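You operate a simulated robot arm through the tools that you are given. There is no shell and no other tool. Be economical: measure what you need, move in short steps, check, and stop when the job is done.

The job below is to be done with a simulated robot arm. You get a single attempt, and the scene is never put back.

JOB
Turn the teal wheel till the winder display shows the card's wraps.
Fine: lower the tape lever first, fingers clear; afterwards raise it and put the steel fitting in the green tray. Where these are worked on the way, their far stop is far enough and under half their travel is too little: tape lever.

It is judged by the outcome, as a careful person would: the job done as asked, and still so three seconds after it is handed in. It fails if anything else is knocked over, pushed out of place, dropped, spilled or broken.

ROBOT AND FRAMES
A 6-joint arm with a two-finger parallel gripper, fixed in place. Base frame: the origin is at the foot of the arm, x ahead of it, y to its left, z up; the work surface is at about z = 0.88. Units: m, degrees, N and s.
With the tool pointing down near the work surface it reaches from about 0.26 to 0.66 m from the base axis. Its first joint turns from -66.0 to 66.0 degrees. Payload 2.9 kg.
The tool frame sits at the grasp point between the pads (the TCP): z along the fingers, y along the line on which they close. The tips reach 0.03 m beyond it. Largest opening 0.11 m; finger width 0.02, thickness 0.01; the body of the gripper, 0.048 by 0.112 m, starts 0.055 m behind the TCP.
Orientation is that of the tool frame in the base frame, as a unit quaternion [w, x, y, z]. With the fingers straight down and closing along the base's y, the tool's x points along the base's -x, its y along +y and its z along -z.

CONTROLS
- The arm moves only by the tool play_rows. Its argument "motion" is a list of rows, each a list of 7 numbers: the shift along the tool's x, y, z in units of 20 mm (1.0 is 20 mm), then the turn, a rotation vector about the tool's x, y, z in units of 5 degrees (1.0 is 5 degrees), then the gripper command, from -1 (shut) to 1 (fully open), values between in proportion. In form: [[tx, ty, tz, rx, ry, rz, fingers], ...]. A call has 1 to 12 rows; each row shifts and turns the commanded pose from where the row before left it, along the tool's axes as they then stand. A call with a number of a shift or a turn outside -1 to 1 is refused whole. Each row takes 0.2 s and may step no farther than 0.05 m and 8.6 degrees from the row before; otherwise, or with a gripper value out of range, the whole call is refused. Where a pose cannot be reached the arm comes as near as it can. A force on the tool above 70 N (or 10 N above the force at the start of the call, whichever is more), or a blocked arm, ends the call early, and 0.2 s more pass. The fingers move at their own pace (about 0.108 m/s each) and stop on an object; they squeeze with about 23 N. The grip force told is the motor's: it shows also when the fingers shut on nothing. Time passes only in rows, and 0.2 s behind the last, so rows that do not move let the fingers close. It gives the time, the measured TCP pose, the force on the tool (base axes), the opening and the grip force at its end, in the units of the frame above (readings bear some noise), with the torque about the TCP (base axes, N m) and any sound that the robot's microphone picked up, and new pictures: "show" is both (left out), scene, wrist or none.
- Cameras (640 x 400 px; columns grow to the right, rows downward): "scene" is fixed at [0.058, 0.4115, 1.3951]; the picture's right is [-0.89, -0.46, 0.00], its down [-0.20, 0.38, -0.91] and it looks along [0.42, -0.80, -0.43] (base axes); focal length 324 px, centre (320, 200). "wrist" rides on the gripper at [0.072, 0.017, -0.103] in the tool frame; the picture's right is [-0.23, 0.97, 0.00], its down [-0.76, -0.18, -0.62] and it looks along [-0.61, -0.14, 0.78] (tool axes); focal length 222 px, centre (320, 200). There is no depth. A picture from a camera that has moved, and an enlarged one, comes with that camera's place and axes in the base frame and with its lens. The place of the scene camera against the robot may be out by one fixed shift of up to 0.012 m in any direction.
- zoom(camera, box): a new picture of the part [left, top, right, bottom] of that camera's present view, enlarged. No time passes.
- job_done(): hands the job in; it is judged then, once.

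Go step by step. Nothing tells you positions but the pictures and the camera data: compare them with the known pose of the tool, close in by small moves and look again before you grip or let go. The budget is 120 turns and 200 pictures, counting those below and the enlarged ones. Unless the task says otherwise, let go and move clear before handing in, and close with one line.

The tools are called by a JSON object that holds its "method" and its "body". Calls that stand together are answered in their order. play_rows: Moves the arm, as the interface text tells. Its arguments: {"type":"object","properties":{"motion":{"type":"array","items":{"type":"array","items":{"type":"number"}}},"show":{"type":"string","enum":["both","scene","wrist","none"]}},"required":["motion"]} The other tools are called the same way: zoom (camera, box) takes an enlarged picture of a part of a camera's view; job_done () hands the job in.

At the start:

```text
time_s: 0.0
ee_pos: [0.3467, -0.2691, 1.2145]
tcp_rot: [-0.001, 0.0, 1.0, 0.0]
ft_force: [0.5, 0.2, -0.1]
moment: [0.03, -0.03, -0.03]
opening: 0.1102
grip_force: 0.1
```

scene: 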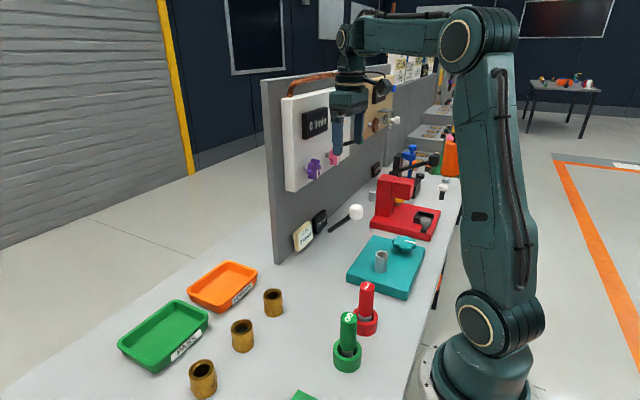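
wrist: 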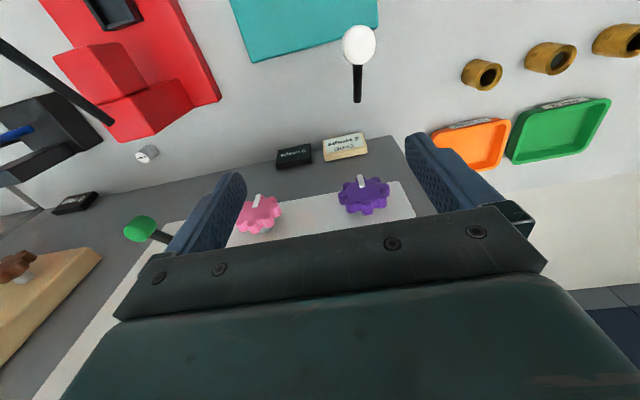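

I see a bench with a wall panel carrying knobs and displays, a teal base with a steel cylinder, trays and gauges. I'll zoom in to identify the teal wheel, the winder display, the card, the tape lever and the steel fitting.

{"method": "zoom", "body": {"camera": "scene", "box": [260, 60, 460, 185]}}

{"method": "zoom", "body": {"camera": "scene", "box": [270, 170, 450, 300]}}

{"method": "zoom", "body": {"camera": "wrist", "box": [200, 100, 440, 250]}}

{"method": "zoom", "body": {"camera": "scene", "box": [360, 30, 480, 110]}}

```text
3.20 times, centred on (360, 122) of scene
camera zoom: at [0.058, 0.4115, 1.3951], right [-0.89, -0.46, 0.0], down [-0.2, 0.38, -0.91], along [0.42, -0.8, -0.43], focal length 1035 px, centre (192, 448)
```

zoom: 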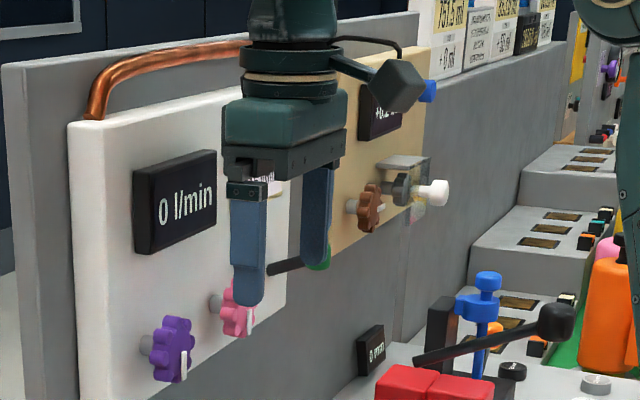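

```text
3.08 times, centred on (360, 235) of scene
camera zoom: at [0.058, 0.4115, 1.3951], right [-0.89, -0.46, 0.0], down [-0.2, 0.38, -0.91], along [0.42, -0.8, -0.43], focal length 995 px, centre (197, 92)
```

zoom: 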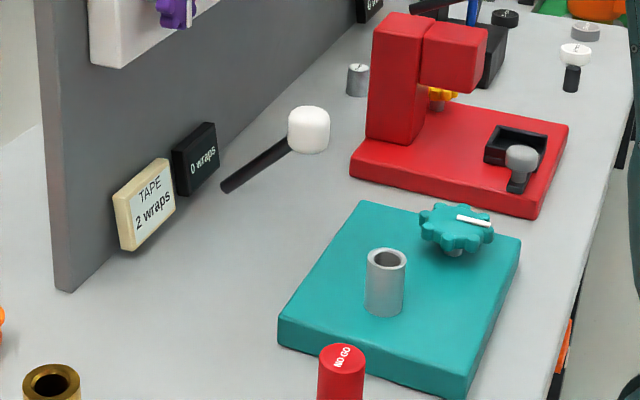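

```text
2.67 times, centred on (320, 175) of wrist
camera zoom: at [0.2741, -0.2526, 1.3188], right [0.23, 0.97, 0.0], down [0.76, -0.18, 0.62], along [0.61, -0.14, -0.78], focal length 592 px, centre (320, 267)
```

zoom: 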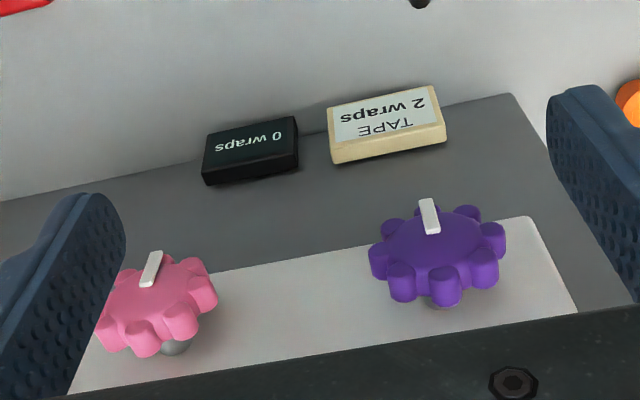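

```text
5.00 times, centred on (420, 70) of scene
camera zoom: at [0.058, 0.4115, 1.3951], right [-0.89, -0.46, 0.0], down [-0.2, 0.38, -0.91], along [0.42, -0.8, -0.43], focal length 1617 px, centre (-180, 850)
```

zoom: 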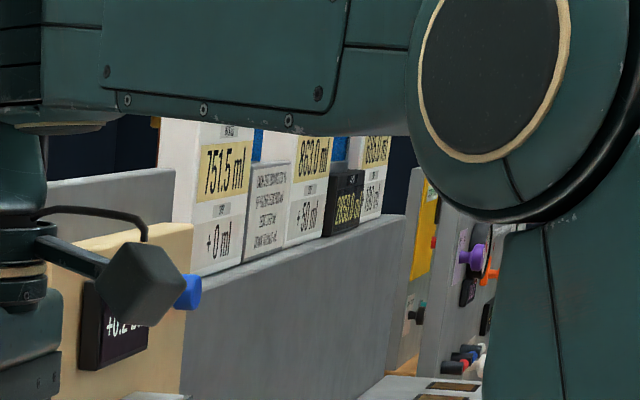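

The card says TAPE 2 wraps and the display shows 0 wraps. The winder is the teal plate with the teal wheel and a steel fitting. I still need to find which lever is the tape lever (possibly the white-knobbed one), so I zoom in further.

{"method": "zoom", "body": {"camera": "wrist", "box": [220, 0, 420, 125]}}

{"method": "zoom", "body": {"camera": "scene", "box": [280, 190, 380, 260]}}

{"method": "zoom", "body": {"camera": "scene", "box": [360, 130, 480, 205]}}

{"method": "zoom", "body": {"camera": "scene", "box": [110, 250, 390, 400]}}

```text
3.20 times, centred on (320, 62) of wrist
camera zoom: at [0.2741, -0.2526, 1.3188], right [0.23, 0.97, 0.0], down [0.76, -0.18, 0.62], along [0.61, -0.14, -0.78], focal length 711 px, centre (320, 640)
```

zoom: 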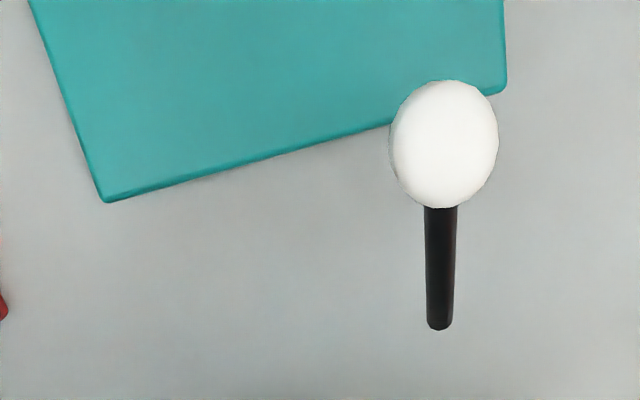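

```text
5.71 times, centred on (330, 225) of scene
camera zoom: at [0.058, 0.4115, 1.3951], right [-0.89, -0.46, 0.0], down [-0.2, 0.38, -0.91], along [0.42, -0.8, -0.43], focal length 1848 px, centre (263, 57)
```

zoom: 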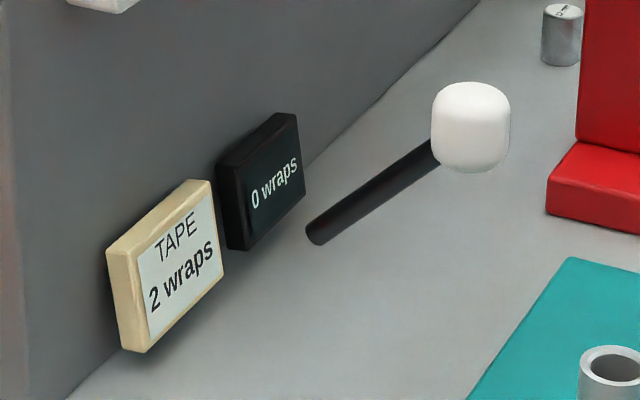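

```text
5.33 times, centred on (420, 168) of scene
camera zoom: at [0.058, 0.4115, 1.3951], right [-0.89, -0.46, 0.0], down [-0.2, 0.38, -0.91], along [0.42, -0.8, -0.43], focal length 1725 px, centre (-213, 373)
```

zoom: 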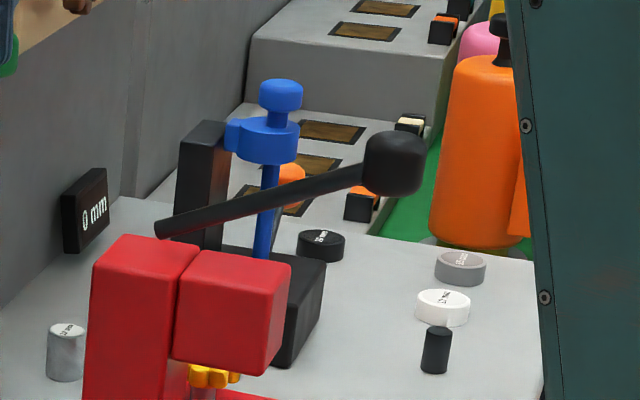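

```text
2.29 times, centred on (250, 325) of scene
camera zoom: at [0.058, 0.4115, 1.3951], right [-0.89, -0.46, 0.0], down [-0.2, 0.38, -0.91], along [0.42, -0.8, -0.43], focal length 739 px, centre (480, -86)
```

zoom: 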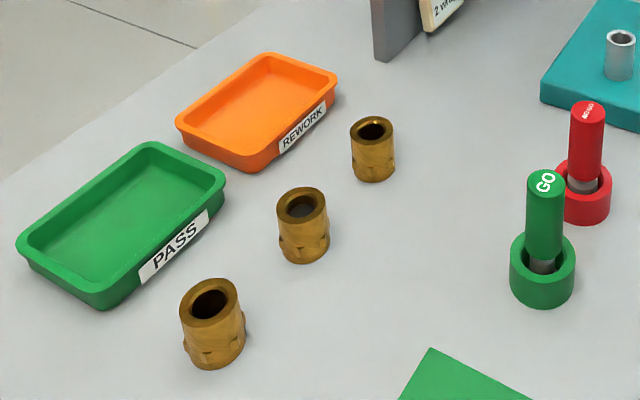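

The white-knobbed lever looks like the tape lever, since the black one belongs to the red press. Its pivot seems to float in front of the panel, so I move the wrist camera sideways for a second view.

{"method": "play_rows", "body": {"motion": [[0, 1, 0, 0, 0, 0, 1], [0, 1, 0, 0, 0, 0, 1], [0, 1, 0, 0, 0, 0, 1], [0, 1, 0, 0, 0, 0, 1], [0, 1, 0, 0, 0, 0, 1], [0, 1, 0, 0, 0, 0, 1], [0, 1, 0, 0, 0, 0, 1], [0, 1, 0, 0, 0, 0, 1], [0, 1, 0, 0, 0, 0, 1], [0, 1, 0, 0, 0, 0, 1]]}}

```text
time_s: 2.2
ee_pos: [0.3484, -0.069, 1.2148]
tcp_rot: [0.0, 0.0, 1.0, 0.0]
ft_force: [0.5, 0.4, -1.0]
moment: [0.0, -0.02, -0.03]
opening: 0.11
grip_force: 0.0
camera wrist: at [0.275, -0.0518, 1.3193], right [0.23, 0.97, 0.0], down [0.76, -0.18, 0.62], along [0.61, -0.14, -0.78], focal length 222 px, centre (320, 200)
```

scene: 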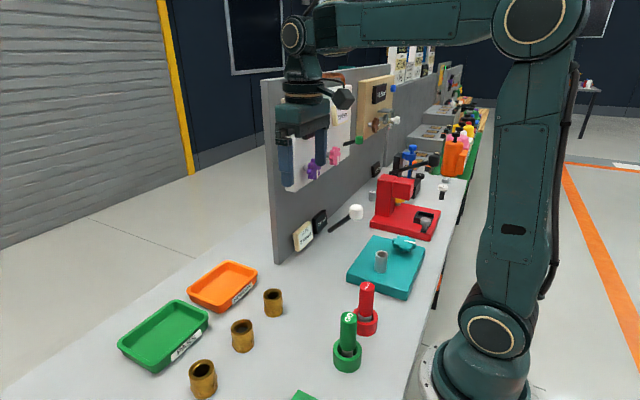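
wrist: 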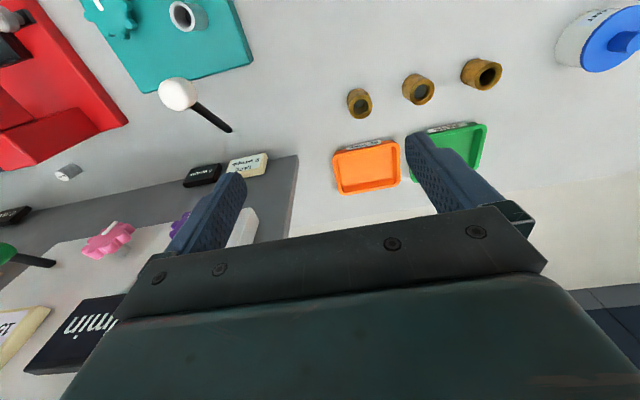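

Triangulating the two wrist views puts the lever root near (0.375, -0.220, 0.976) and the knob near (0.300, -0.219, 1.054), pointing up at about 45°. I close the fingers and go above the knob.

{"method": "play_rows", "body": {"motion": [[0.31, -0.94, 0, 0, 0, 0, -1], [0.31, -0.94, 0, 0, 0, 0, -1], [0.31, -0.94, 0, 0, 0, 0, -1], [0.31, -0.94, 0, 0, 0, 0, -1], [0.31, -0.94, 0, 0, 0, 0, -1], [0.31, -0.94, 0, 0, 0, 0, -1], [0.31, -0.94, 0, 0, 0, 0, -1], [0.31, -0.94, 0, 0, 0, 0, -1], [0, 0, 1, 0, 0, 0, -1], [0, 0, 1, 0, 0, 0, -1], [0, 0, 1, 0, 0, 0, -1], [0, 0, 1, 0, 0, 0, -1]]}}

{"method": "zoom", "body": {"camera": "scene", "box": [280, 130, 440, 240]}}

```text
time_s: 4.8
ee_pos: [0.2967, -0.2206, 1.1352]
tcp_rot: [0.0, 0.0, 1.0, 0.0]
ft_force: [-0.3, -0.7, 0.7]
moment: [0.0, 0.02, 0.0]
opening: 0.0
grip_force: 22.9
camera wrist: at [0.2238, -0.2039, 1.2395], right [0.23, 0.97, 0.0], down [0.76, -0.18, 0.62], along [0.61, -0.14, -0.78], focal length 222 px, centre (320, 200)
```

scene: 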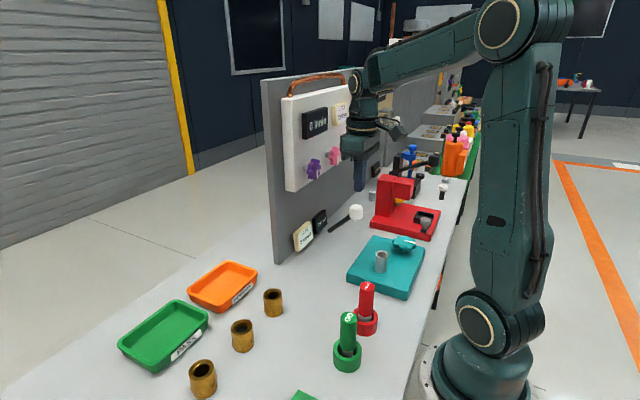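
wrist: 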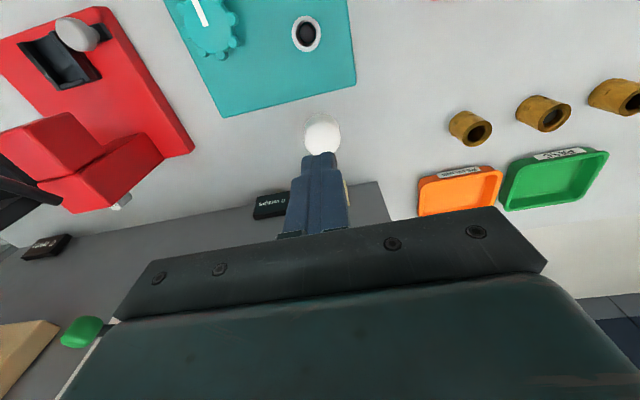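

```text
3.64 times, centred on (360, 185) of scene
camera zoom: at [0.0581, 0.4115, 1.3951], right [-0.89, -0.46, 0.0], down [-0.2, 0.38, -0.91], along [0.42, -0.8, -0.43], focal length 1176 px, centre (174, 254)
```

zoom: 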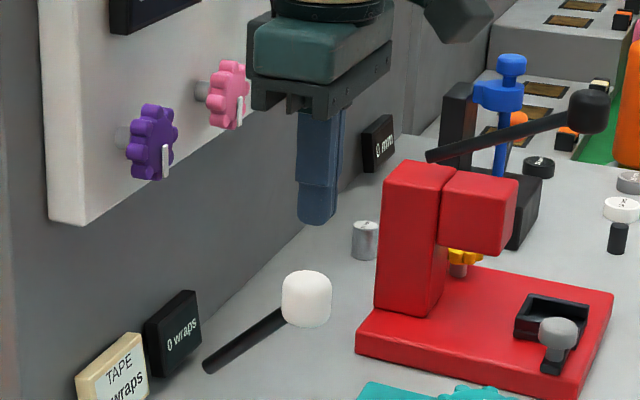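

The fingertips are about 3 cm above the knob. I descend and push along the arc in small steps.

{"method": "play_rows", "body": {"motion": [[0, 0, 0.75, 0, 0, 0, -1], [0, 0, 0.75, 0, 0, 0, -1], [0.25, 0, 0.4, 0, 0, 0, -1], [0.25, 0, 0.4, 0, 0, 0, -1], [0.25, 0, 0.5, 0, 0, 0, -1]]}}

{"method": "zoom", "body": {"camera": "scene", "box": [280, 150, 440, 260]}}

```text
time_s: 6.0
ee_pos: [0.2823, -0.2206, 1.0792]
tcp_rot: [0.0, -0.001, 1.0, 0.0]
ft_force: [0.4, -0.2, 1.5]
moment: [-0.04, 0.01, -0.01]
opening: 0.0
grip_force: 23.2
camera wrist: at [0.2094, -0.2036, 1.183], right [0.23, 0.97, 0.0], down [0.76, -0.18, 0.62], along [0.61, -0.14, -0.78], focal length 222 px, centre (320, 200)
```

scene: 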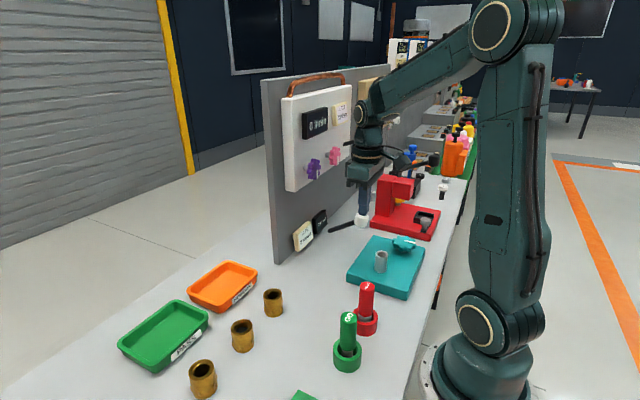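
wrist: 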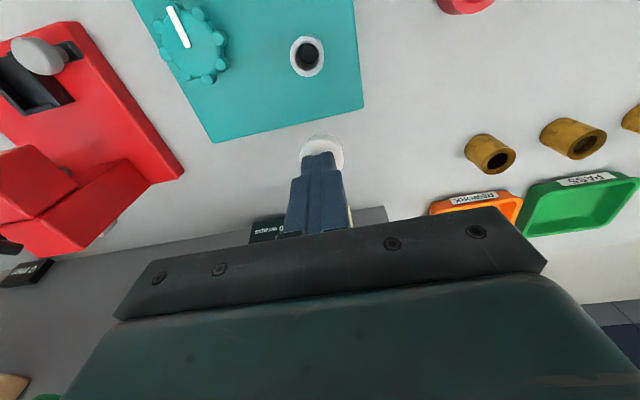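

```text
3.64 times, centred on (360, 205) of scene
camera zoom: at [0.058, 0.4115, 1.3951], right [-0.89, -0.46, 0.0], down [-0.2, 0.38, -0.91], along [0.42, -0.8, -0.43], focal length 1176 px, centre (174, 182)
```

zoom: 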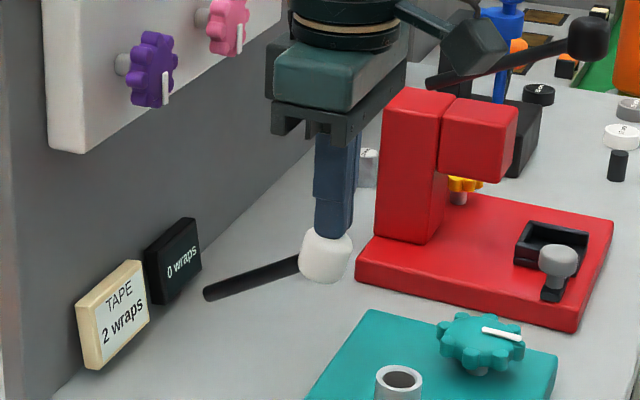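

The lever is following easily under the fingertips. I keep pushing along the arc.

{"method": "play_rows", "body": {"motion": [[0.25, 0, 0.6, 0, 0, 0, -1], [0.2, 0, 0.6, 0, 0, 0, -1], [0.15, 0, 0.6, 0, 0, 0, -1], [0.1, 0, 0.5, 0, 0, 0, -1], [0, 0, 0.5, 0, 0, 0, -1]], "show": "none"}}

{"method": "zoom", "body": {"camera": "scene", "box": [280, 150, 440, 260]}}

```text
time_s: 7.2
ee_pos: [0.2703, -0.2195, 1.0342]
tcp_rot: [0.005, 0.0, 1.0, -0.004]
ft_force: [-5.6, 4.2, 19.8]
moment: [0.17, 0.14, -0.03]
opening: 0.0003
grip_force: 23.1
stopped in row 5: the force on the tool passed its limit at 90 N (the readings are from after the stop); the commanded pose is now the measured one
```

```text
3.64 times, centred on (360, 205) of scene
camera zoom: at [0.0577, 0.4118, 1.395], right [-0.89, -0.46, 0.0], down [-0.2, 0.38, -0.91], along [0.42, -0.8, -0.42], focal length 1176 px, centre (174, 182)
```

zoom: 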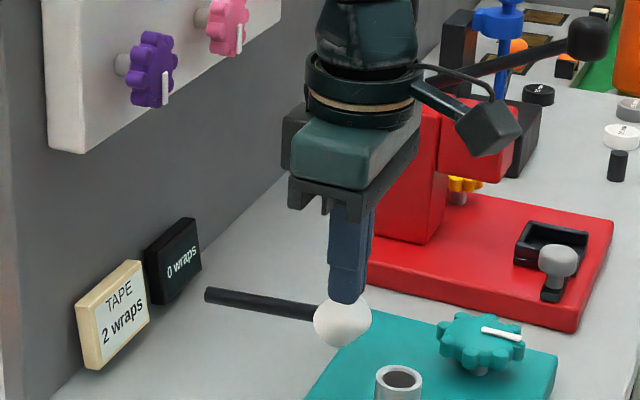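

The lever met its far stop near horizontal. I back off upward and check that it stays down.

{"method": "play_rows", "body": {"motion": [[0, 0, -0.3, 0, 0, 0, -1], [0, 0, -1, 0, 0, 0, -1], [0, 0, -1, 0, 0, 0, -1], [0, 0, -1, 0, 0, 0, -1], [0, 0, -1, 0, 0, 0, -1], [0, 0, 0, 0, 0, 0, -1], [0, 0, 0, 0, 0, 0, -1]]}}

{"method": "zoom", "body": {"camera": "scene", "box": [280, 150, 440, 260]}}

{"method": "zoom", "body": {"camera": "wrist", "box": [140, 0, 380, 150]}}

```text
time_s: 8.8
ee_pos: [0.2681, -0.2212, 1.1172]
tcp_rot: [0.004, -0.001, 1.0, -0.002]
ft_force: [-0.1, -0.8, -0.7]
moment: [0.02, 0.0, 0.0]
opening: 0.0001
grip_force: 22.5
camera wrist: at [0.1957, -0.2033, 1.2214], right [0.23, 0.97, 0.0], down [0.76, -0.17, 0.63], along [0.61, -0.15, -0.78], focal length 222 px, centre (320, 200)
```

scene: 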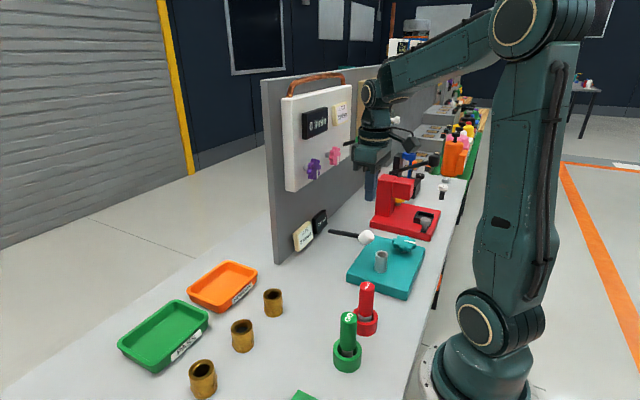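
wrist: 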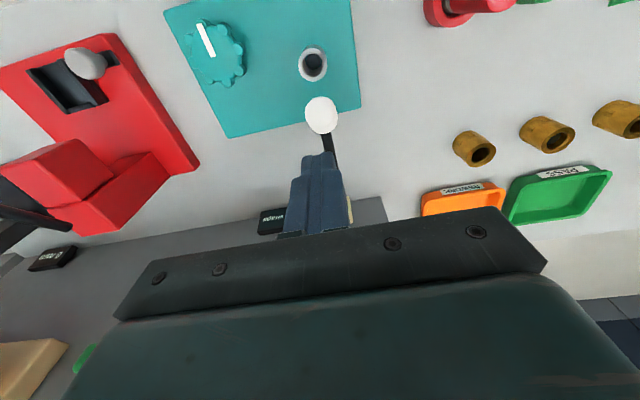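

```text
3.64 times, centred on (360, 205) of scene
camera zoom: at [0.058, 0.4115, 1.3951], right [-0.89, -0.46, 0.0], down [-0.2, 0.38, -0.91], along [0.42, -0.8, -0.43], focal length 1176 px, centre (174, 182)
```

zoom: 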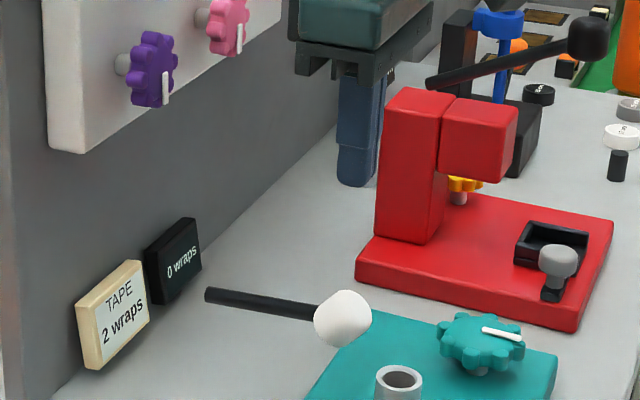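

```text
2.67 times, centred on (260, 75) of wrist
camera zoom: at [0.1957, -0.2033, 1.2214], right [0.23, 0.97, 0.0], down [0.76, -0.17, 0.63], along [0.61, -0.15, -0.78], focal length 592 px, centre (480, 533)
```

zoom: 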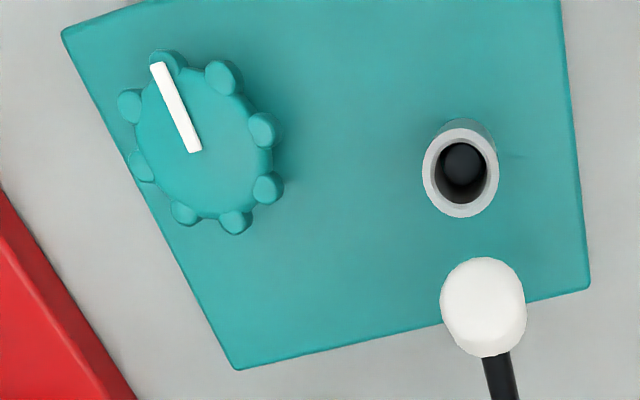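

The lever stays down and the display still reads 0. Triangulation puts the wheel top centre near (0.194, -0.320, 0.935), about 6 cm across. I move above it with open fingers and look.

{"method": "play_rows", "body": {"motion": [[0.62, -0.82, 0, 0, 0, 0, 1], [0.62, -0.82, 0, 0, 0, 0, 1], [0.62, -0.82, 0, 0, 0, 0, 1], [0.62, -0.82, 0, 0, 0, 0, 1], [0.62, -0.82, 0, 0, 0, 0, 1], [0.62, -0.82, 0, 0, 0, 0, 1], [0, 0, 1, 0, 0, 0, 1], [0, 0, 1, 0, 0, 0, 1], [0, 0, 1, 0, 0, 0, 1]]}}

{"method": "zoom", "body": {"camera": "scene", "box": [300, 150, 460, 260]}}

```text
time_s: 10.8
ee_pos: [0.1965, -0.3188, 1.0587]
tcp_rot: [0.003, 0.0, 1.0, -0.002]
ft_force: [0.5, -0.8, 0.7]
moment: [0.02, 0.0, -0.02]
opening: 0.1101
grip_force: 0.1
camera wrist: at [0.1224, -0.3018, 1.1624], right [0.23, 0.97, 0.0], down [0.76, -0.17, 0.63], along [0.61, -0.15, -0.78], focal length 222 px, centre (320, 200)
```

scene: 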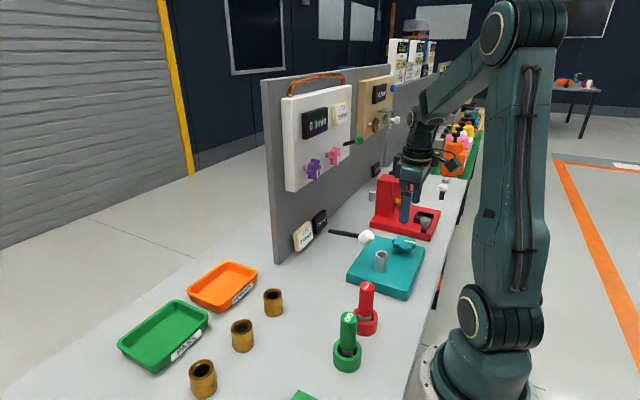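
wrist: 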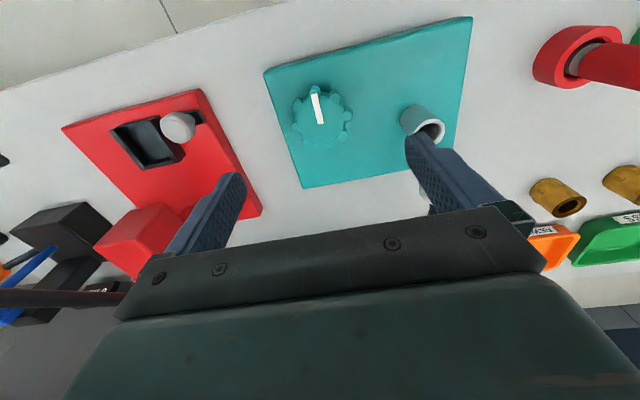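

```text
3.64 times, centred on (380, 205) of scene
camera zoom: at [0.0581, 0.4115, 1.3951], right [-0.89, -0.46, 0.0], down [-0.2, 0.38, -0.91], along [0.42, -0.8, -0.43], focal length 1176 px, centre (102, 182)
```

zoom: 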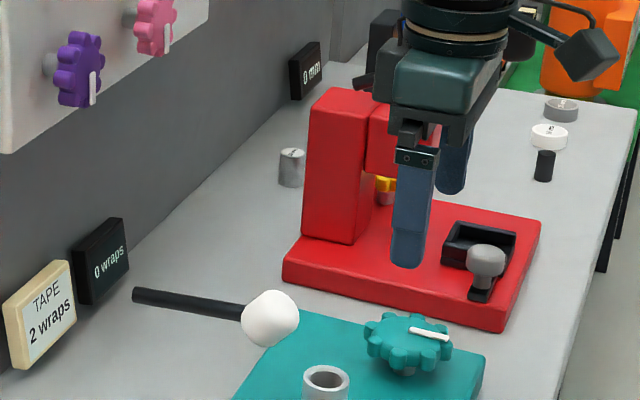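

The wheel is centred under the gripper at about (0.195, -0.320). I descend around it with the fingers open.

{"method": "play_rows", "body": {"motion": [[0, 0, 1, 0, 0, 0, 1], [0, 0, 1, 0, 0, 0, 1], [0.05, -0.05, 1, 0, 0, 0, 1], [0, 0, 1, 0, 0, 0, 1], [0, 0, 0.9, 0, 0, 0, 1], [0, 0, 0.6, 0, 0, 0, 1]]}}

{"method": "zoom", "body": {"camera": "scene", "box": [340, 190, 460, 270]}}

```text
time_s: 12.2
ee_pos: [0.196, -0.3205, 0.9487]
tcp_rot: [0.003, 0.0, 1.0, -0.003]
ft_force: [0.2, 0.2, 0.0]
moment: [0.0, -0.01, -0.02]
opening: 0.1099
grip_force: 0.1
camera wrist: at [0.1216, -0.3028, 1.052], right [0.23, 0.97, 0.0], down [0.76, -0.17, 0.63], along [0.61, -0.15, -0.78], focal length 222 px, centre (320, 200)
```

scene: 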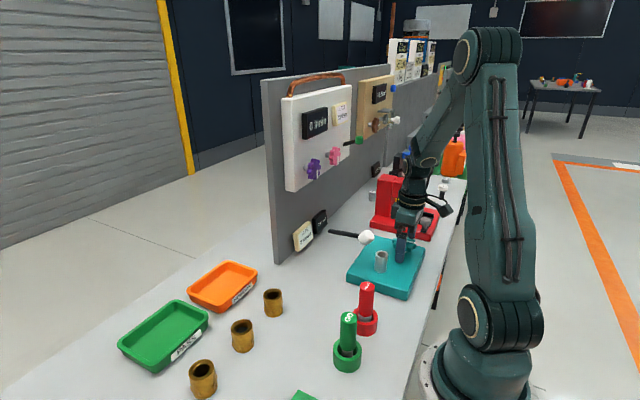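
wrist: 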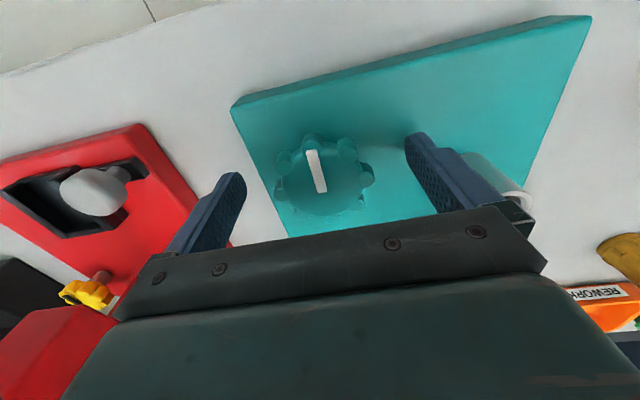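

```text
5.00 times, centred on (400, 230) of scene
camera zoom: at [0.0581, 0.4115, 1.3951], right [-0.89, -0.46, 0.0], down [-0.2, 0.38, -0.91], along [0.42, -0.8, -0.43], focal length 1617 px, centre (-80, 50)
```

zoom: 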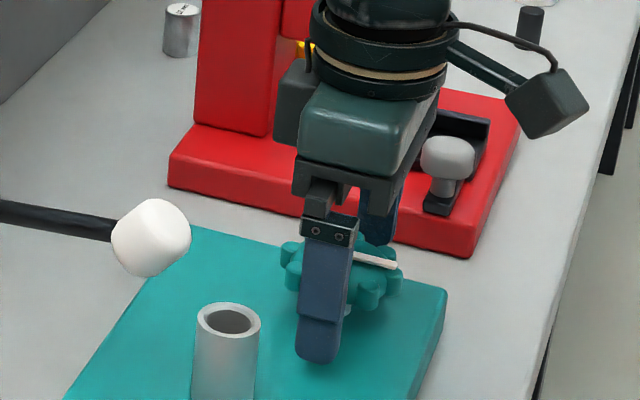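

The fingers straddle the wheel. I pre-rotate 45° counter-clockwise for more turning range, then close on the lobes.

{"method": "play_rows", "body": {"motion": [[0, 0, 0.1, 0, 0, -1, 1], [0, 0, 0.1, 0, 0, -1, 1], [0, 0, 0, 0, 0, -1, 1], [0, 0, 0, 0, 0, -1, 1], [0, 0, 0, 0, 0, -1, 1], [0, 0, 0, 0, 0, -1, 1], [0, 0, 0, 0, 0, -1, 1], [0, 0, 0, 0, 0, -1, 1], [0, 0, 0, 0, 0, -1, 1], [0, 0, 0, 0, 0, 0, -0.1], [0, 0, 0, 0, 0, 0, -1], [0, 0, 0, 0, 0, 0, -1]]}}

{"method": "zoom", "body": {"camera": "scene", "box": [340, 190, 460, 270]}}

```text
time_s: 14.8
ee_pos: [0.1974, -0.3225, 0.9448]
tcp_rot: [0.004, -0.384, 0.923, -0.008]
ft_force: [19.0, -17.2, -6.7]
moment: [0.38, 0.2, -0.11]
opening: 0.0579
grip_force: 45.2
camera wrist: at [0.1326, -0.3604, 1.049], right [-0.53, 0.85, -0.02], down [0.66, 0.42, 0.63], along [0.54, 0.32, -0.78], focal length 222 px, centre (320, 200)
```

scene: 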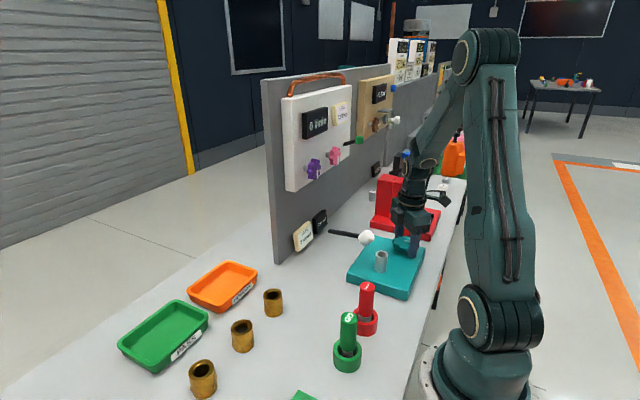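
wrist: 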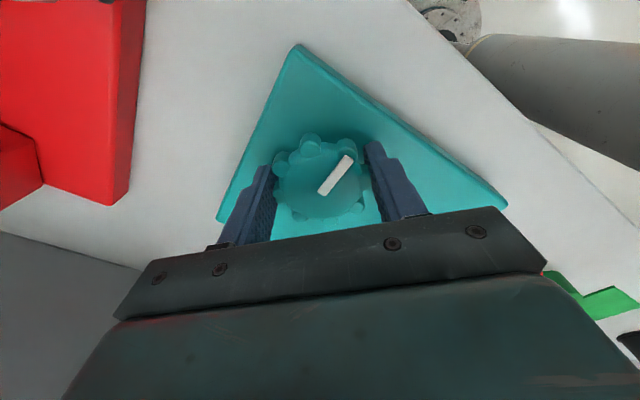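

```text
5.00 times, centred on (400, 230) of scene
camera zoom: at [0.0586, 0.4109, 1.3952], right [-0.89, -0.46, 0.0], down [-0.2, 0.38, -0.9], along [0.42, -0.8, -0.43], focal length 1617 px, centre (-80, 50)
```

zoom: 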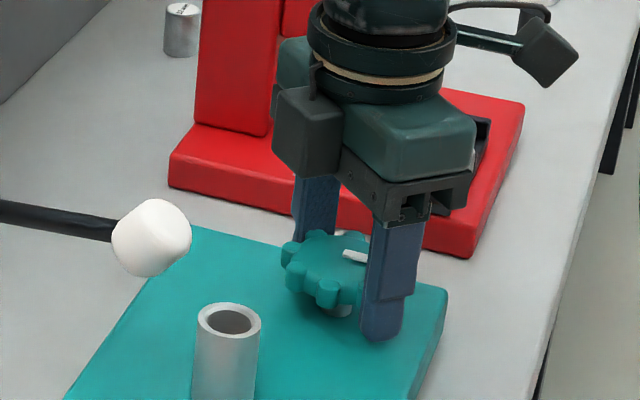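

I'm gripping the wheel about 2.5 mm off-centre along the closing line, which causes a side force. I shift to centre the grip, then test a 30° clockwise turn.

{"method": "play_rows", "body": {"motion": [[0, -0.12, 0, 0, 0, 0, -1], [0, 0, 0, 0, 0, 1, -1], [0, 0, 0, 0, 0, 1, -1], [0, 0, 0, 0, 0, 1, -1], [0, 0, 0, 0, 0, 1, -1], [0, 0, 0, 0, 0, 1, -1], [0, 0, 0, 0, 0, 1, -1]]}}

{"method": "zoom", "body": {"camera": "scene", "box": [290, 190, 450, 290]}}

```text
time_s: 16.4
ee_pos: [0.196, -0.3212, 0.9438]
tcp_rot: [0.002, -0.129, 0.992, 0.0]
ft_force: [-2.0, 0.7, 0.3]
moment: [0.29, 0.35, 0.57]
opening: 0.0579
grip_force: 45.1
camera wrist: at [0.1203, -0.323, 1.0479], right [-0.03, 1.0, 0.0], down [0.78, 0.02, 0.63], along [0.63, 0.02, -0.78], focal length 222 px, centre (320, 200)
```

scene: 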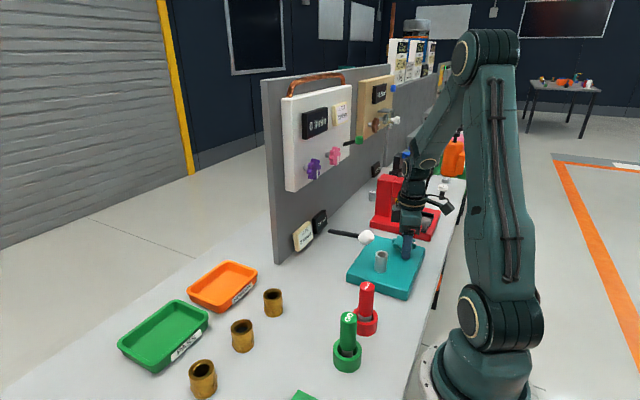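
wrist: 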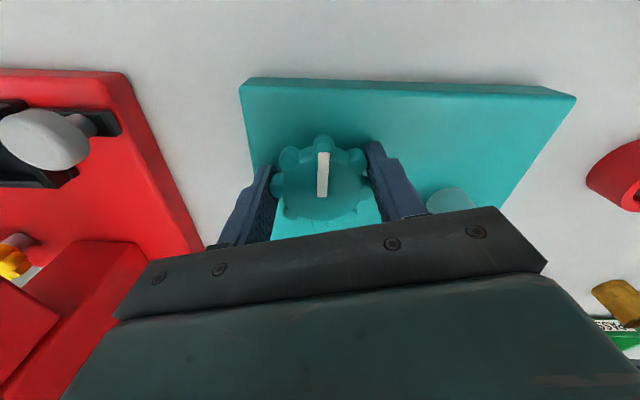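

```text
4.00 times, centred on (370, 240) of scene
camera zoom: at [0.058, 0.4115, 1.395], right [-0.89, -0.46, 0.0], down [-0.2, 0.38, -0.91], along [0.42, -0.8, -0.43], focal length 1294 px, centre (120, 40)
```

zoom: 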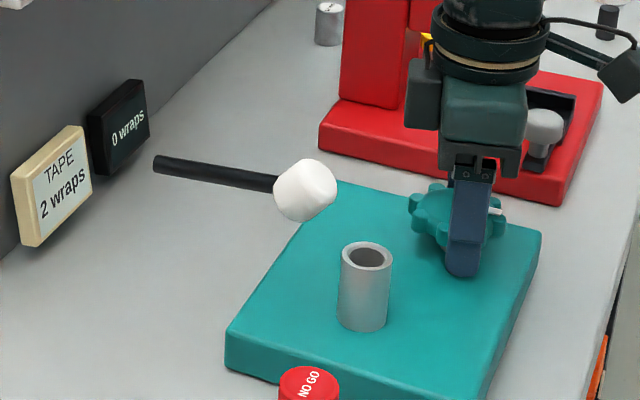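

The pointer still points along -x while the gripper turned, so the wheel is at a stop clockwise and the fingers slid. I try counter-clockwise.

{"method": "play_rows", "body": {"motion": [[0, 0, 0, 0, 0, -1, -1], [0, 0, 0, 0, 0, -1, -1], [0, 0, 0, 0, 0, -1, -1], [0, 0, 0, 0, 0, -1, -1], [0, 0, 0, 0, 0, -1, -1], [0, 0, 0, 0, 0, -1, -1]]}}

{"method": "zoom", "body": {"camera": "scene", "box": [290, 190, 450, 290]}}

```text
time_s: 17.8
ee_pos: [0.1957, -0.3231, 0.9438]
tcp_rot: [0.002, -0.382, 0.924, -0.005]
ft_force: [-4.4, -8.7, -8.2]
moment: [1.29, 0.53, -0.06]
opening: 0.058
grip_force: 44.8
camera wrist: at [0.1323, -0.3616, 1.0482], right [-0.53, 0.85, -0.01], down [0.66, 0.42, 0.63], along [0.54, 0.32, -0.78], focal length 222 px, centre (320, 200)
```

scene: 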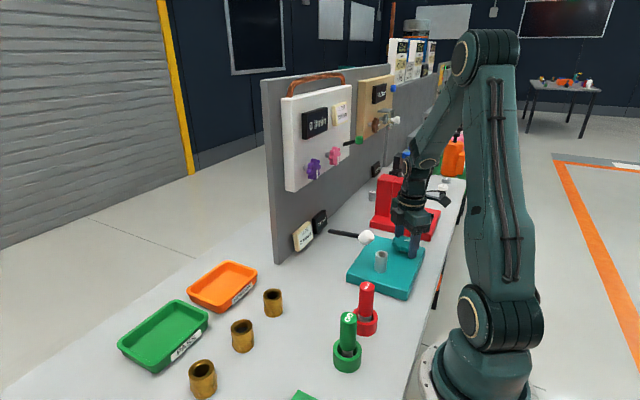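
wrist: 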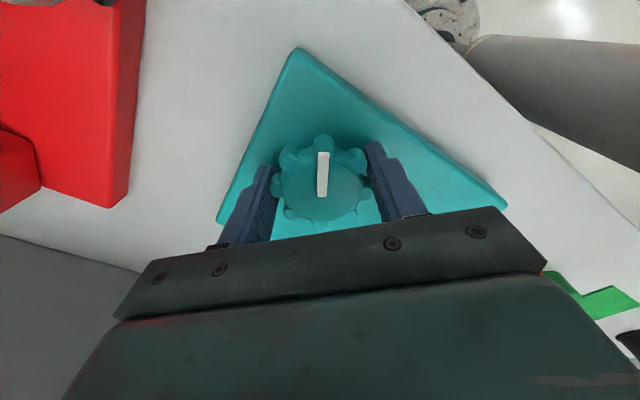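

```text
4.00 times, centred on (370, 240) of scene
camera zoom: at [0.058, 0.4111, 1.3952], right [-0.89, -0.46, 0.0], down [-0.2, 0.38, -0.91], along [0.42, -0.8, -0.43], focal length 1294 px, centre (120, 40)
```

zoom: 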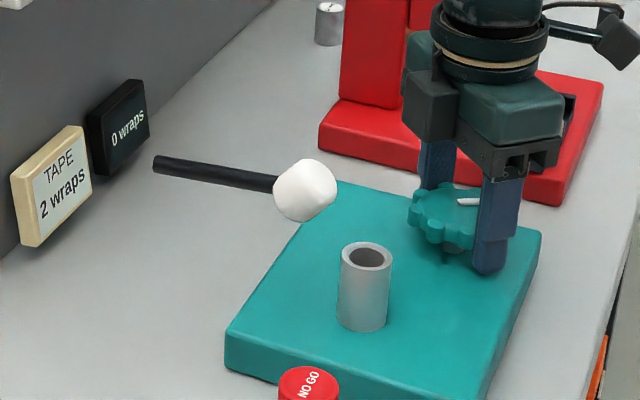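

Counter-clockwise works: the wheel followed 30°. The display still reads 0 wraps, so I continue counter-clockwise.

{"method": "play_rows", "body": {"motion": [[0, 0, 0, 0, 0, -1, -1], [0, 0, 0, 0, 0, -1, -1], [0, 0, 0, 0, 0, -1, -1], [0, 0, 0, 0, 0, -1, -1], [0, 0, 0, 0, 0, -1, -1], [0, 0, 0, 0, 0, -1, -1], [0, 0, 0, 0, 0, -1, -1], [0, 0, 0, 0, 0, -1, -1]]}}

{"method": "zoom", "body": {"camera": "scene", "box": [290, 190, 450, 290]}}

```text
time_s: 19.6
ee_pos: [0.1994, -0.3243, 0.9439]
tcp_rot: [0.0, -0.677, 0.736, -0.009]
ft_force: [19.0, -24.4, -25.4]
moment: [-0.03, 0.86, -0.06]
opening: 0.058
grip_force: 44.6
camera wrist: at [0.1749, -0.3935, 1.0493], right [-0.95, 0.31, -0.01], down [0.23, 0.75, 0.62], along [0.2, 0.58, -0.79], focal length 222 px, centre (320, 200)
```

scene: 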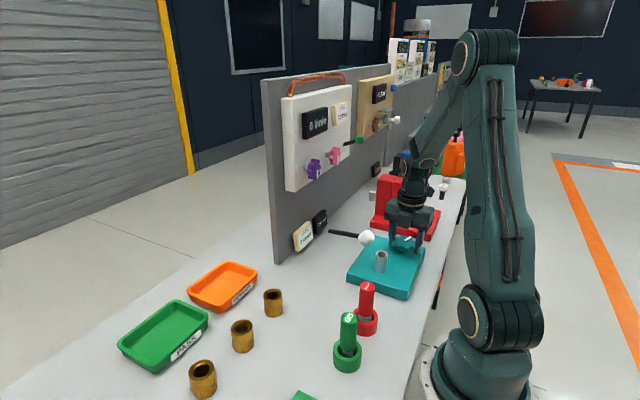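
wrist: 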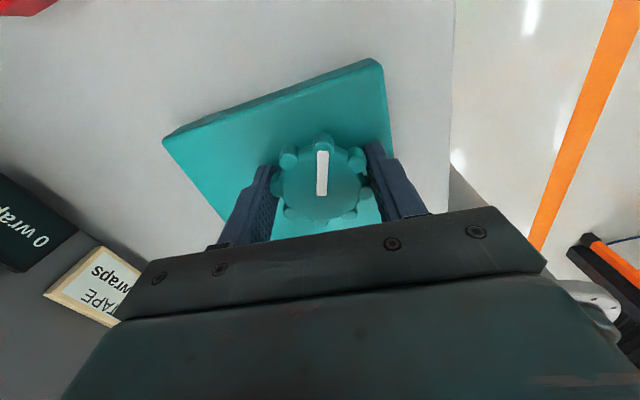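

```text
4.00 times, centred on (370, 240) of scene
camera zoom: at [0.0587, 0.4106, 1.3953], right [-0.89, -0.46, 0.0], down [-0.2, 0.38, -0.9], along [0.42, -0.8, -0.43], focal length 1294 px, centre (120, 40)
```

zoom: 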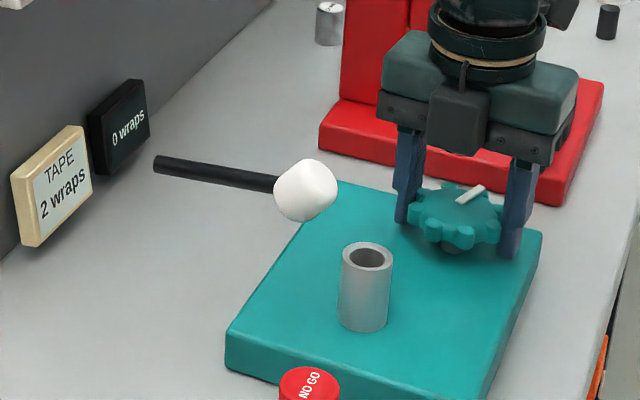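

The wheel has turned about 70° and the display is still 0. The side force is building up, so I open, back-rotate clockwise and regrip.

{"method": "play_rows", "body": {"motion": [[0, 0, 0, 0, 0, 0, 1], [0, 0, 0, 0, 0, 0, 1], [0, 0, 0, 0, 0, 1, 1], [0, 0, 0, 0, 0, 1, 1], [0, 0, 0, 0, 0, 1, 1], [0, 0, 0, 0, 0, 1, 1], [0, 0, 0, 0, 0, 1, 1], [0, 0, 0, 0, 0, 1, 1], [0, 0, 0, 0, 0, 1, 1], [0, 0, 0, 0, 0, 1, 1], [0, 0, 0, 0, 0, 1, 1], [0, 0, 0, 0, 0, 1, 1]], "show": "wrist"}}

{"method": "zoom", "body": {"camera": "scene", "box": [290, 190, 450, 290]}}

```text
time_s: 22.2
ee_pos: [0.197, -0.3222, 0.9443]
tcp_rot: [0.003, -0.3, 0.954, -0.004]
ft_force: [0.1, -0.2, 0.5]
moment: [0.01, 0.02, 0.02]
opening: 0.1098
grip_force: 0.0
camera wrist: at [0.1268, -0.3487, 1.0483], right [-0.37, 0.93, -0.01], down [0.72, 0.29, 0.63], along [0.58, 0.23, -0.78], focal length 222 px, centre (320, 200)
```

wrist: 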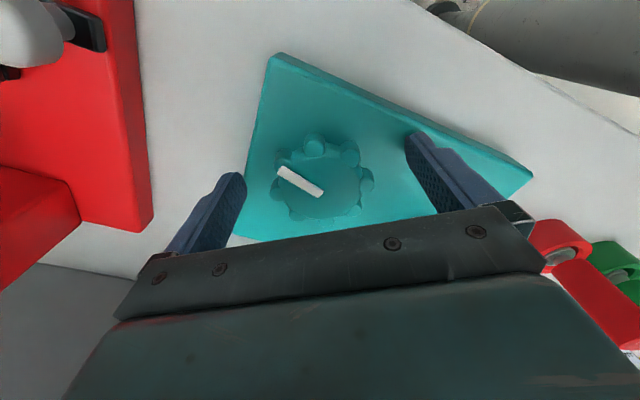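

```text
4.00 times, centred on (370, 240) of scene
camera zoom: at [0.058, 0.4115, 1.3951], right [-0.89, -0.46, 0.0], down [-0.2, 0.38, -0.91], along [0.42, -0.8, -0.43], focal length 1294 px, centre (120, 40)
```

zoom: 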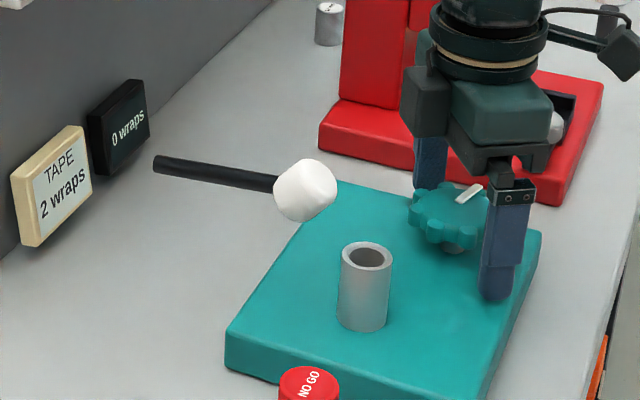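

The pointer kept its new position after release. I rotate back clockwise further so that the pads line up with opposite lobes.

{"method": "play_rows", "body": {"motion": [[0, 0, 0, 0, 0, 1, 1], [0, 0, 0, 0, 0, 1, 1], [0, 0, 0, 0, 0, 1, 1], [0, 0, 0, 0, 0, 1, 1], [0, 0, 0, 0, 0, 1, 1], [0, 0, 0, 0, 0, 1, 1], [0, 0, 0, 0, 0, 1, 1], [0, 0, 0, 0, 0, 1, 1], [0, 0, 0, 0, 0, 1, 1], [0, 0, 0, 0, 0, 1, 1]], "show": "none"}}

{"method": "play_rows", "body": {"motion": [[0, 0, 0, 0, 0, 1, 1], [0, 0, 0, 0, 0, 1, 1], [0, 0, 0, 0, 0, 1, 1], [0, 0, 0, 0, 0, 1, 1], [0, 0, 0, 0, 0, 1, 1], [0, 0, 0, 0, 0, 1, 1], [0, 0, 0, 0, 0, 1, 1], [0, 0, 0, 0, 0, 1, 1], [0, 0, 0, 0, 0, 1, 1], [0, 0, 0, 0, 0, 1, 1]]}}

```text
time_s: 24.4
ee_pos: [0.1968, -0.322, 0.945]
tcp_rot: [0.004, 0.131, 0.991, -0.003]
ft_force: [-0.4, -0.5, -0.1]
moment: [-0.01, 0.03, -0.01]
opening: 0.1099
grip_force: 0.1
```

```text
time_s: 26.6
ee_pos: [0.1975, -0.3223, 0.9458]
tcp_rot: [0.005, 0.538, 0.843, -0.001]
ft_force: [0.1, -0.2, 0.5]
moment: [-0.01, 0.03, 0.01]
opening: 0.1101
grip_force: 0.0
camera wrist: at [0.1808, -0.2486, 1.0487], right [0.98, 0.2, 0.01], down [0.16, -0.76, 0.63], along [0.13, -0.61, -0.78], focal length 222 px, centre (320, 200)
```

scene: 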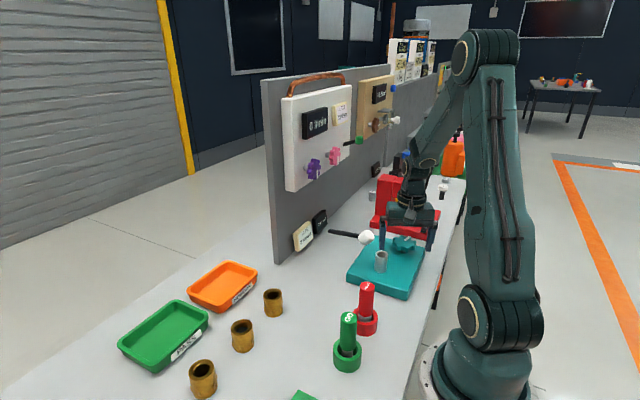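
wrist: 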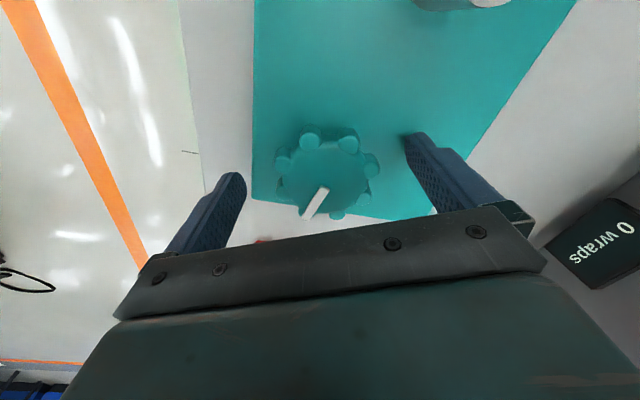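

The wheel's true centre seems to be about (0.200, -0.321), so I correct by 2.7 mm. Then I grip and turn counter-clockwise.

{"method": "play_rows", "body": {"motion": [[0, 0.135, 0, 0, 0, 0, 1], [0, 0, 0, 0, 0, 0, 0], [0, 0, 0, 0, 0, 0, -1], [0, 0, 0, 0, 0, 0, -1], [0, 0, 0, 0, 0, 0, -1]], "show": "none"}}

{"method": "play_rows", "body": {"motion": [[0, 0, 0, 0, 0, -1, -1], [0, 0, 0, 0, 0, -1, -1], [0, 0, 0, 0, 0, -1, -1], [0, 0, 0, 0, 0, -1, -1], [0, 0, 0, 0, 0, -1, -1], [0, 0, 0, 0, 0, -1, -1], [0, 0, 0, 0, 0, -1, -1], [0, 0, 0, 0, 0, -1, -1]], "show": "wrist"}}

{"method": "zoom", "body": {"camera": "scene", "box": [290, 190, 450, 290]}}

```text
time_s: 27.8
ee_pos: [0.2007, -0.3205, 0.9464]
tcp_rot: [0.005, 0.536, 0.844, 0.0]
ft_force: [8.6, 2.1, -1.2]
moment: [-0.02, 0.08, 0.0]
opening: 0.059
grip_force: 44.6
```

```text
time_s: 29.6
ee_pos: [0.2011, -0.3205, 0.9455]
tcp_rot: [0.005, 0.214, 0.977, -0.001]
ft_force: [15.4, 11.6, 17.4]
moment: [0.36, 0.53, 0.01]
opening: 0.0587
grip_force: 45.3
camera wrist: at [0.1404, -0.2739, 1.0484], right [0.61, 0.79, 0.0], down [0.61, -0.48, 0.63], along [0.5, -0.39, -0.78], focal length 222 px, centre (320, 200)
```

wrist: 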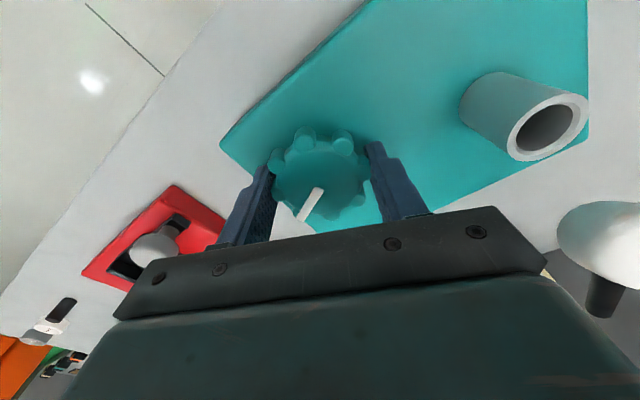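

```text
4.00 times, centred on (370, 240) of scene
camera zoom: at [0.0584, 0.412, 1.3949], right [-0.89, -0.46, 0.0], down [-0.2, 0.38, -0.91], along [0.42, -0.8, -0.43], focal length 1294 px, centre (120, 40)
```

zoom: 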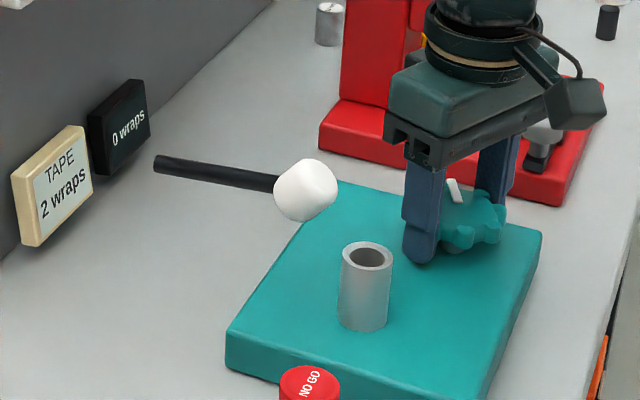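

The wheel follows and has turned about 110° now, still reading 0. The wheel looks a bit tilted, so I look closely.

{"method": "zoom", "body": {"camera": "scene", "box": [370, 220, 434, 260]}}

```text
10.00 times, centred on (402, 240) of scene
camera zoom: at [0.0584, 0.412, 1.3949], right [-0.89, -0.46, 0.0], down [-0.2, 0.38, -0.91], along [0.42, -0.8, -0.43], focal length 3234 px, centre (-500, -200)
```

zoom: 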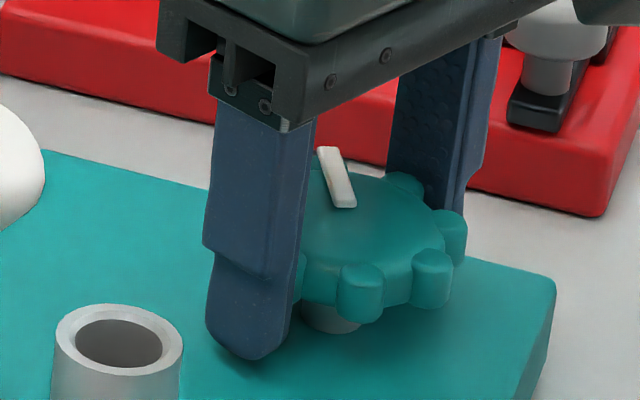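

The wheel is level and gripped well. I continue counter-clockwise with a small centring nudge.

{"method": "play_rows", "body": {"motion": [[0, 0.05, 0, 0, 0, -1, -1], [0, 0, 0, 0, 0, -1, -1], [0, 0, 0, 0, 0, -1, -1], [0, 0, 0, 0, 0, -1, -1], [0, 0, 0, 0, 0, -1, -1], [0, 0, 0, 0, 0, -1, -1], [0, 0, 0, 0, 0, -1, -1], [0, 0, 0, 0, 0, -1, -1], [0, 0, 0, 0, 0, -1, -1], [0, 0, 0, 0, 0, -1, -1]], "show": "wrist"}}

{"method": "zoom", "body": {"camera": "scene", "box": [290, 190, 450, 290]}}

```text
time_s: 31.8
ee_pos: [0.202, -0.3198, 0.9452]
tcp_rot: [0.003, -0.218, 0.976, -0.004]
ft_force: [5.7, 3.8, 11.5]
moment: [0.32, -0.54, -0.03]
opening: 0.0583
grip_force: 44.7
camera wrist: at [0.1261, -0.3346, 1.0482], right [-0.21, 0.98, -0.01], down [0.76, 0.17, 0.63], along [0.62, 0.13, -0.78], focal length 222 px, centre (320, 200)
```

wrist: 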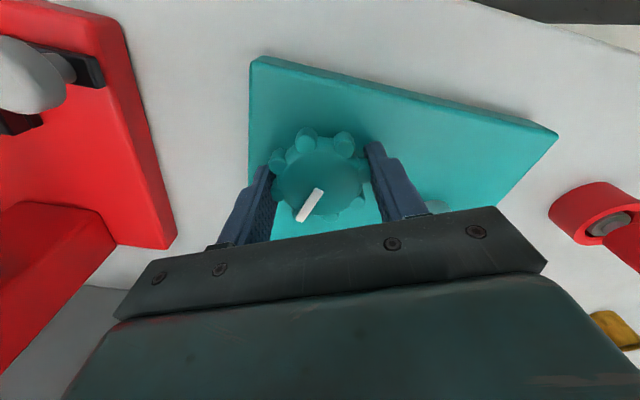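

```text
4.00 times, centred on (370, 240) of scene
camera zoom: at [0.0581, 0.4117, 1.395], right [-0.89, -0.46, 0.0], down [-0.2, 0.38, -0.91], along [0.42, -0.8, -0.43], focal length 1294 px, centre (120, 40)
```

zoom: 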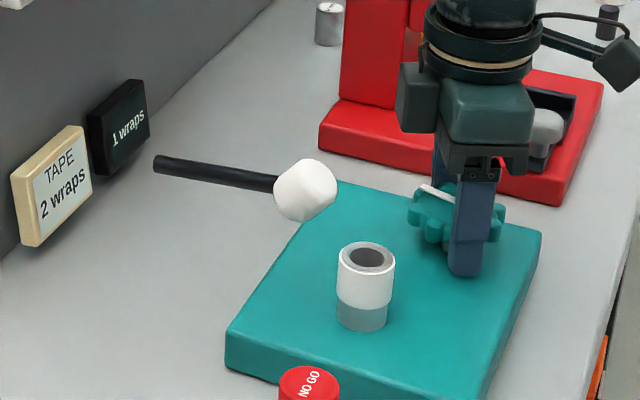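

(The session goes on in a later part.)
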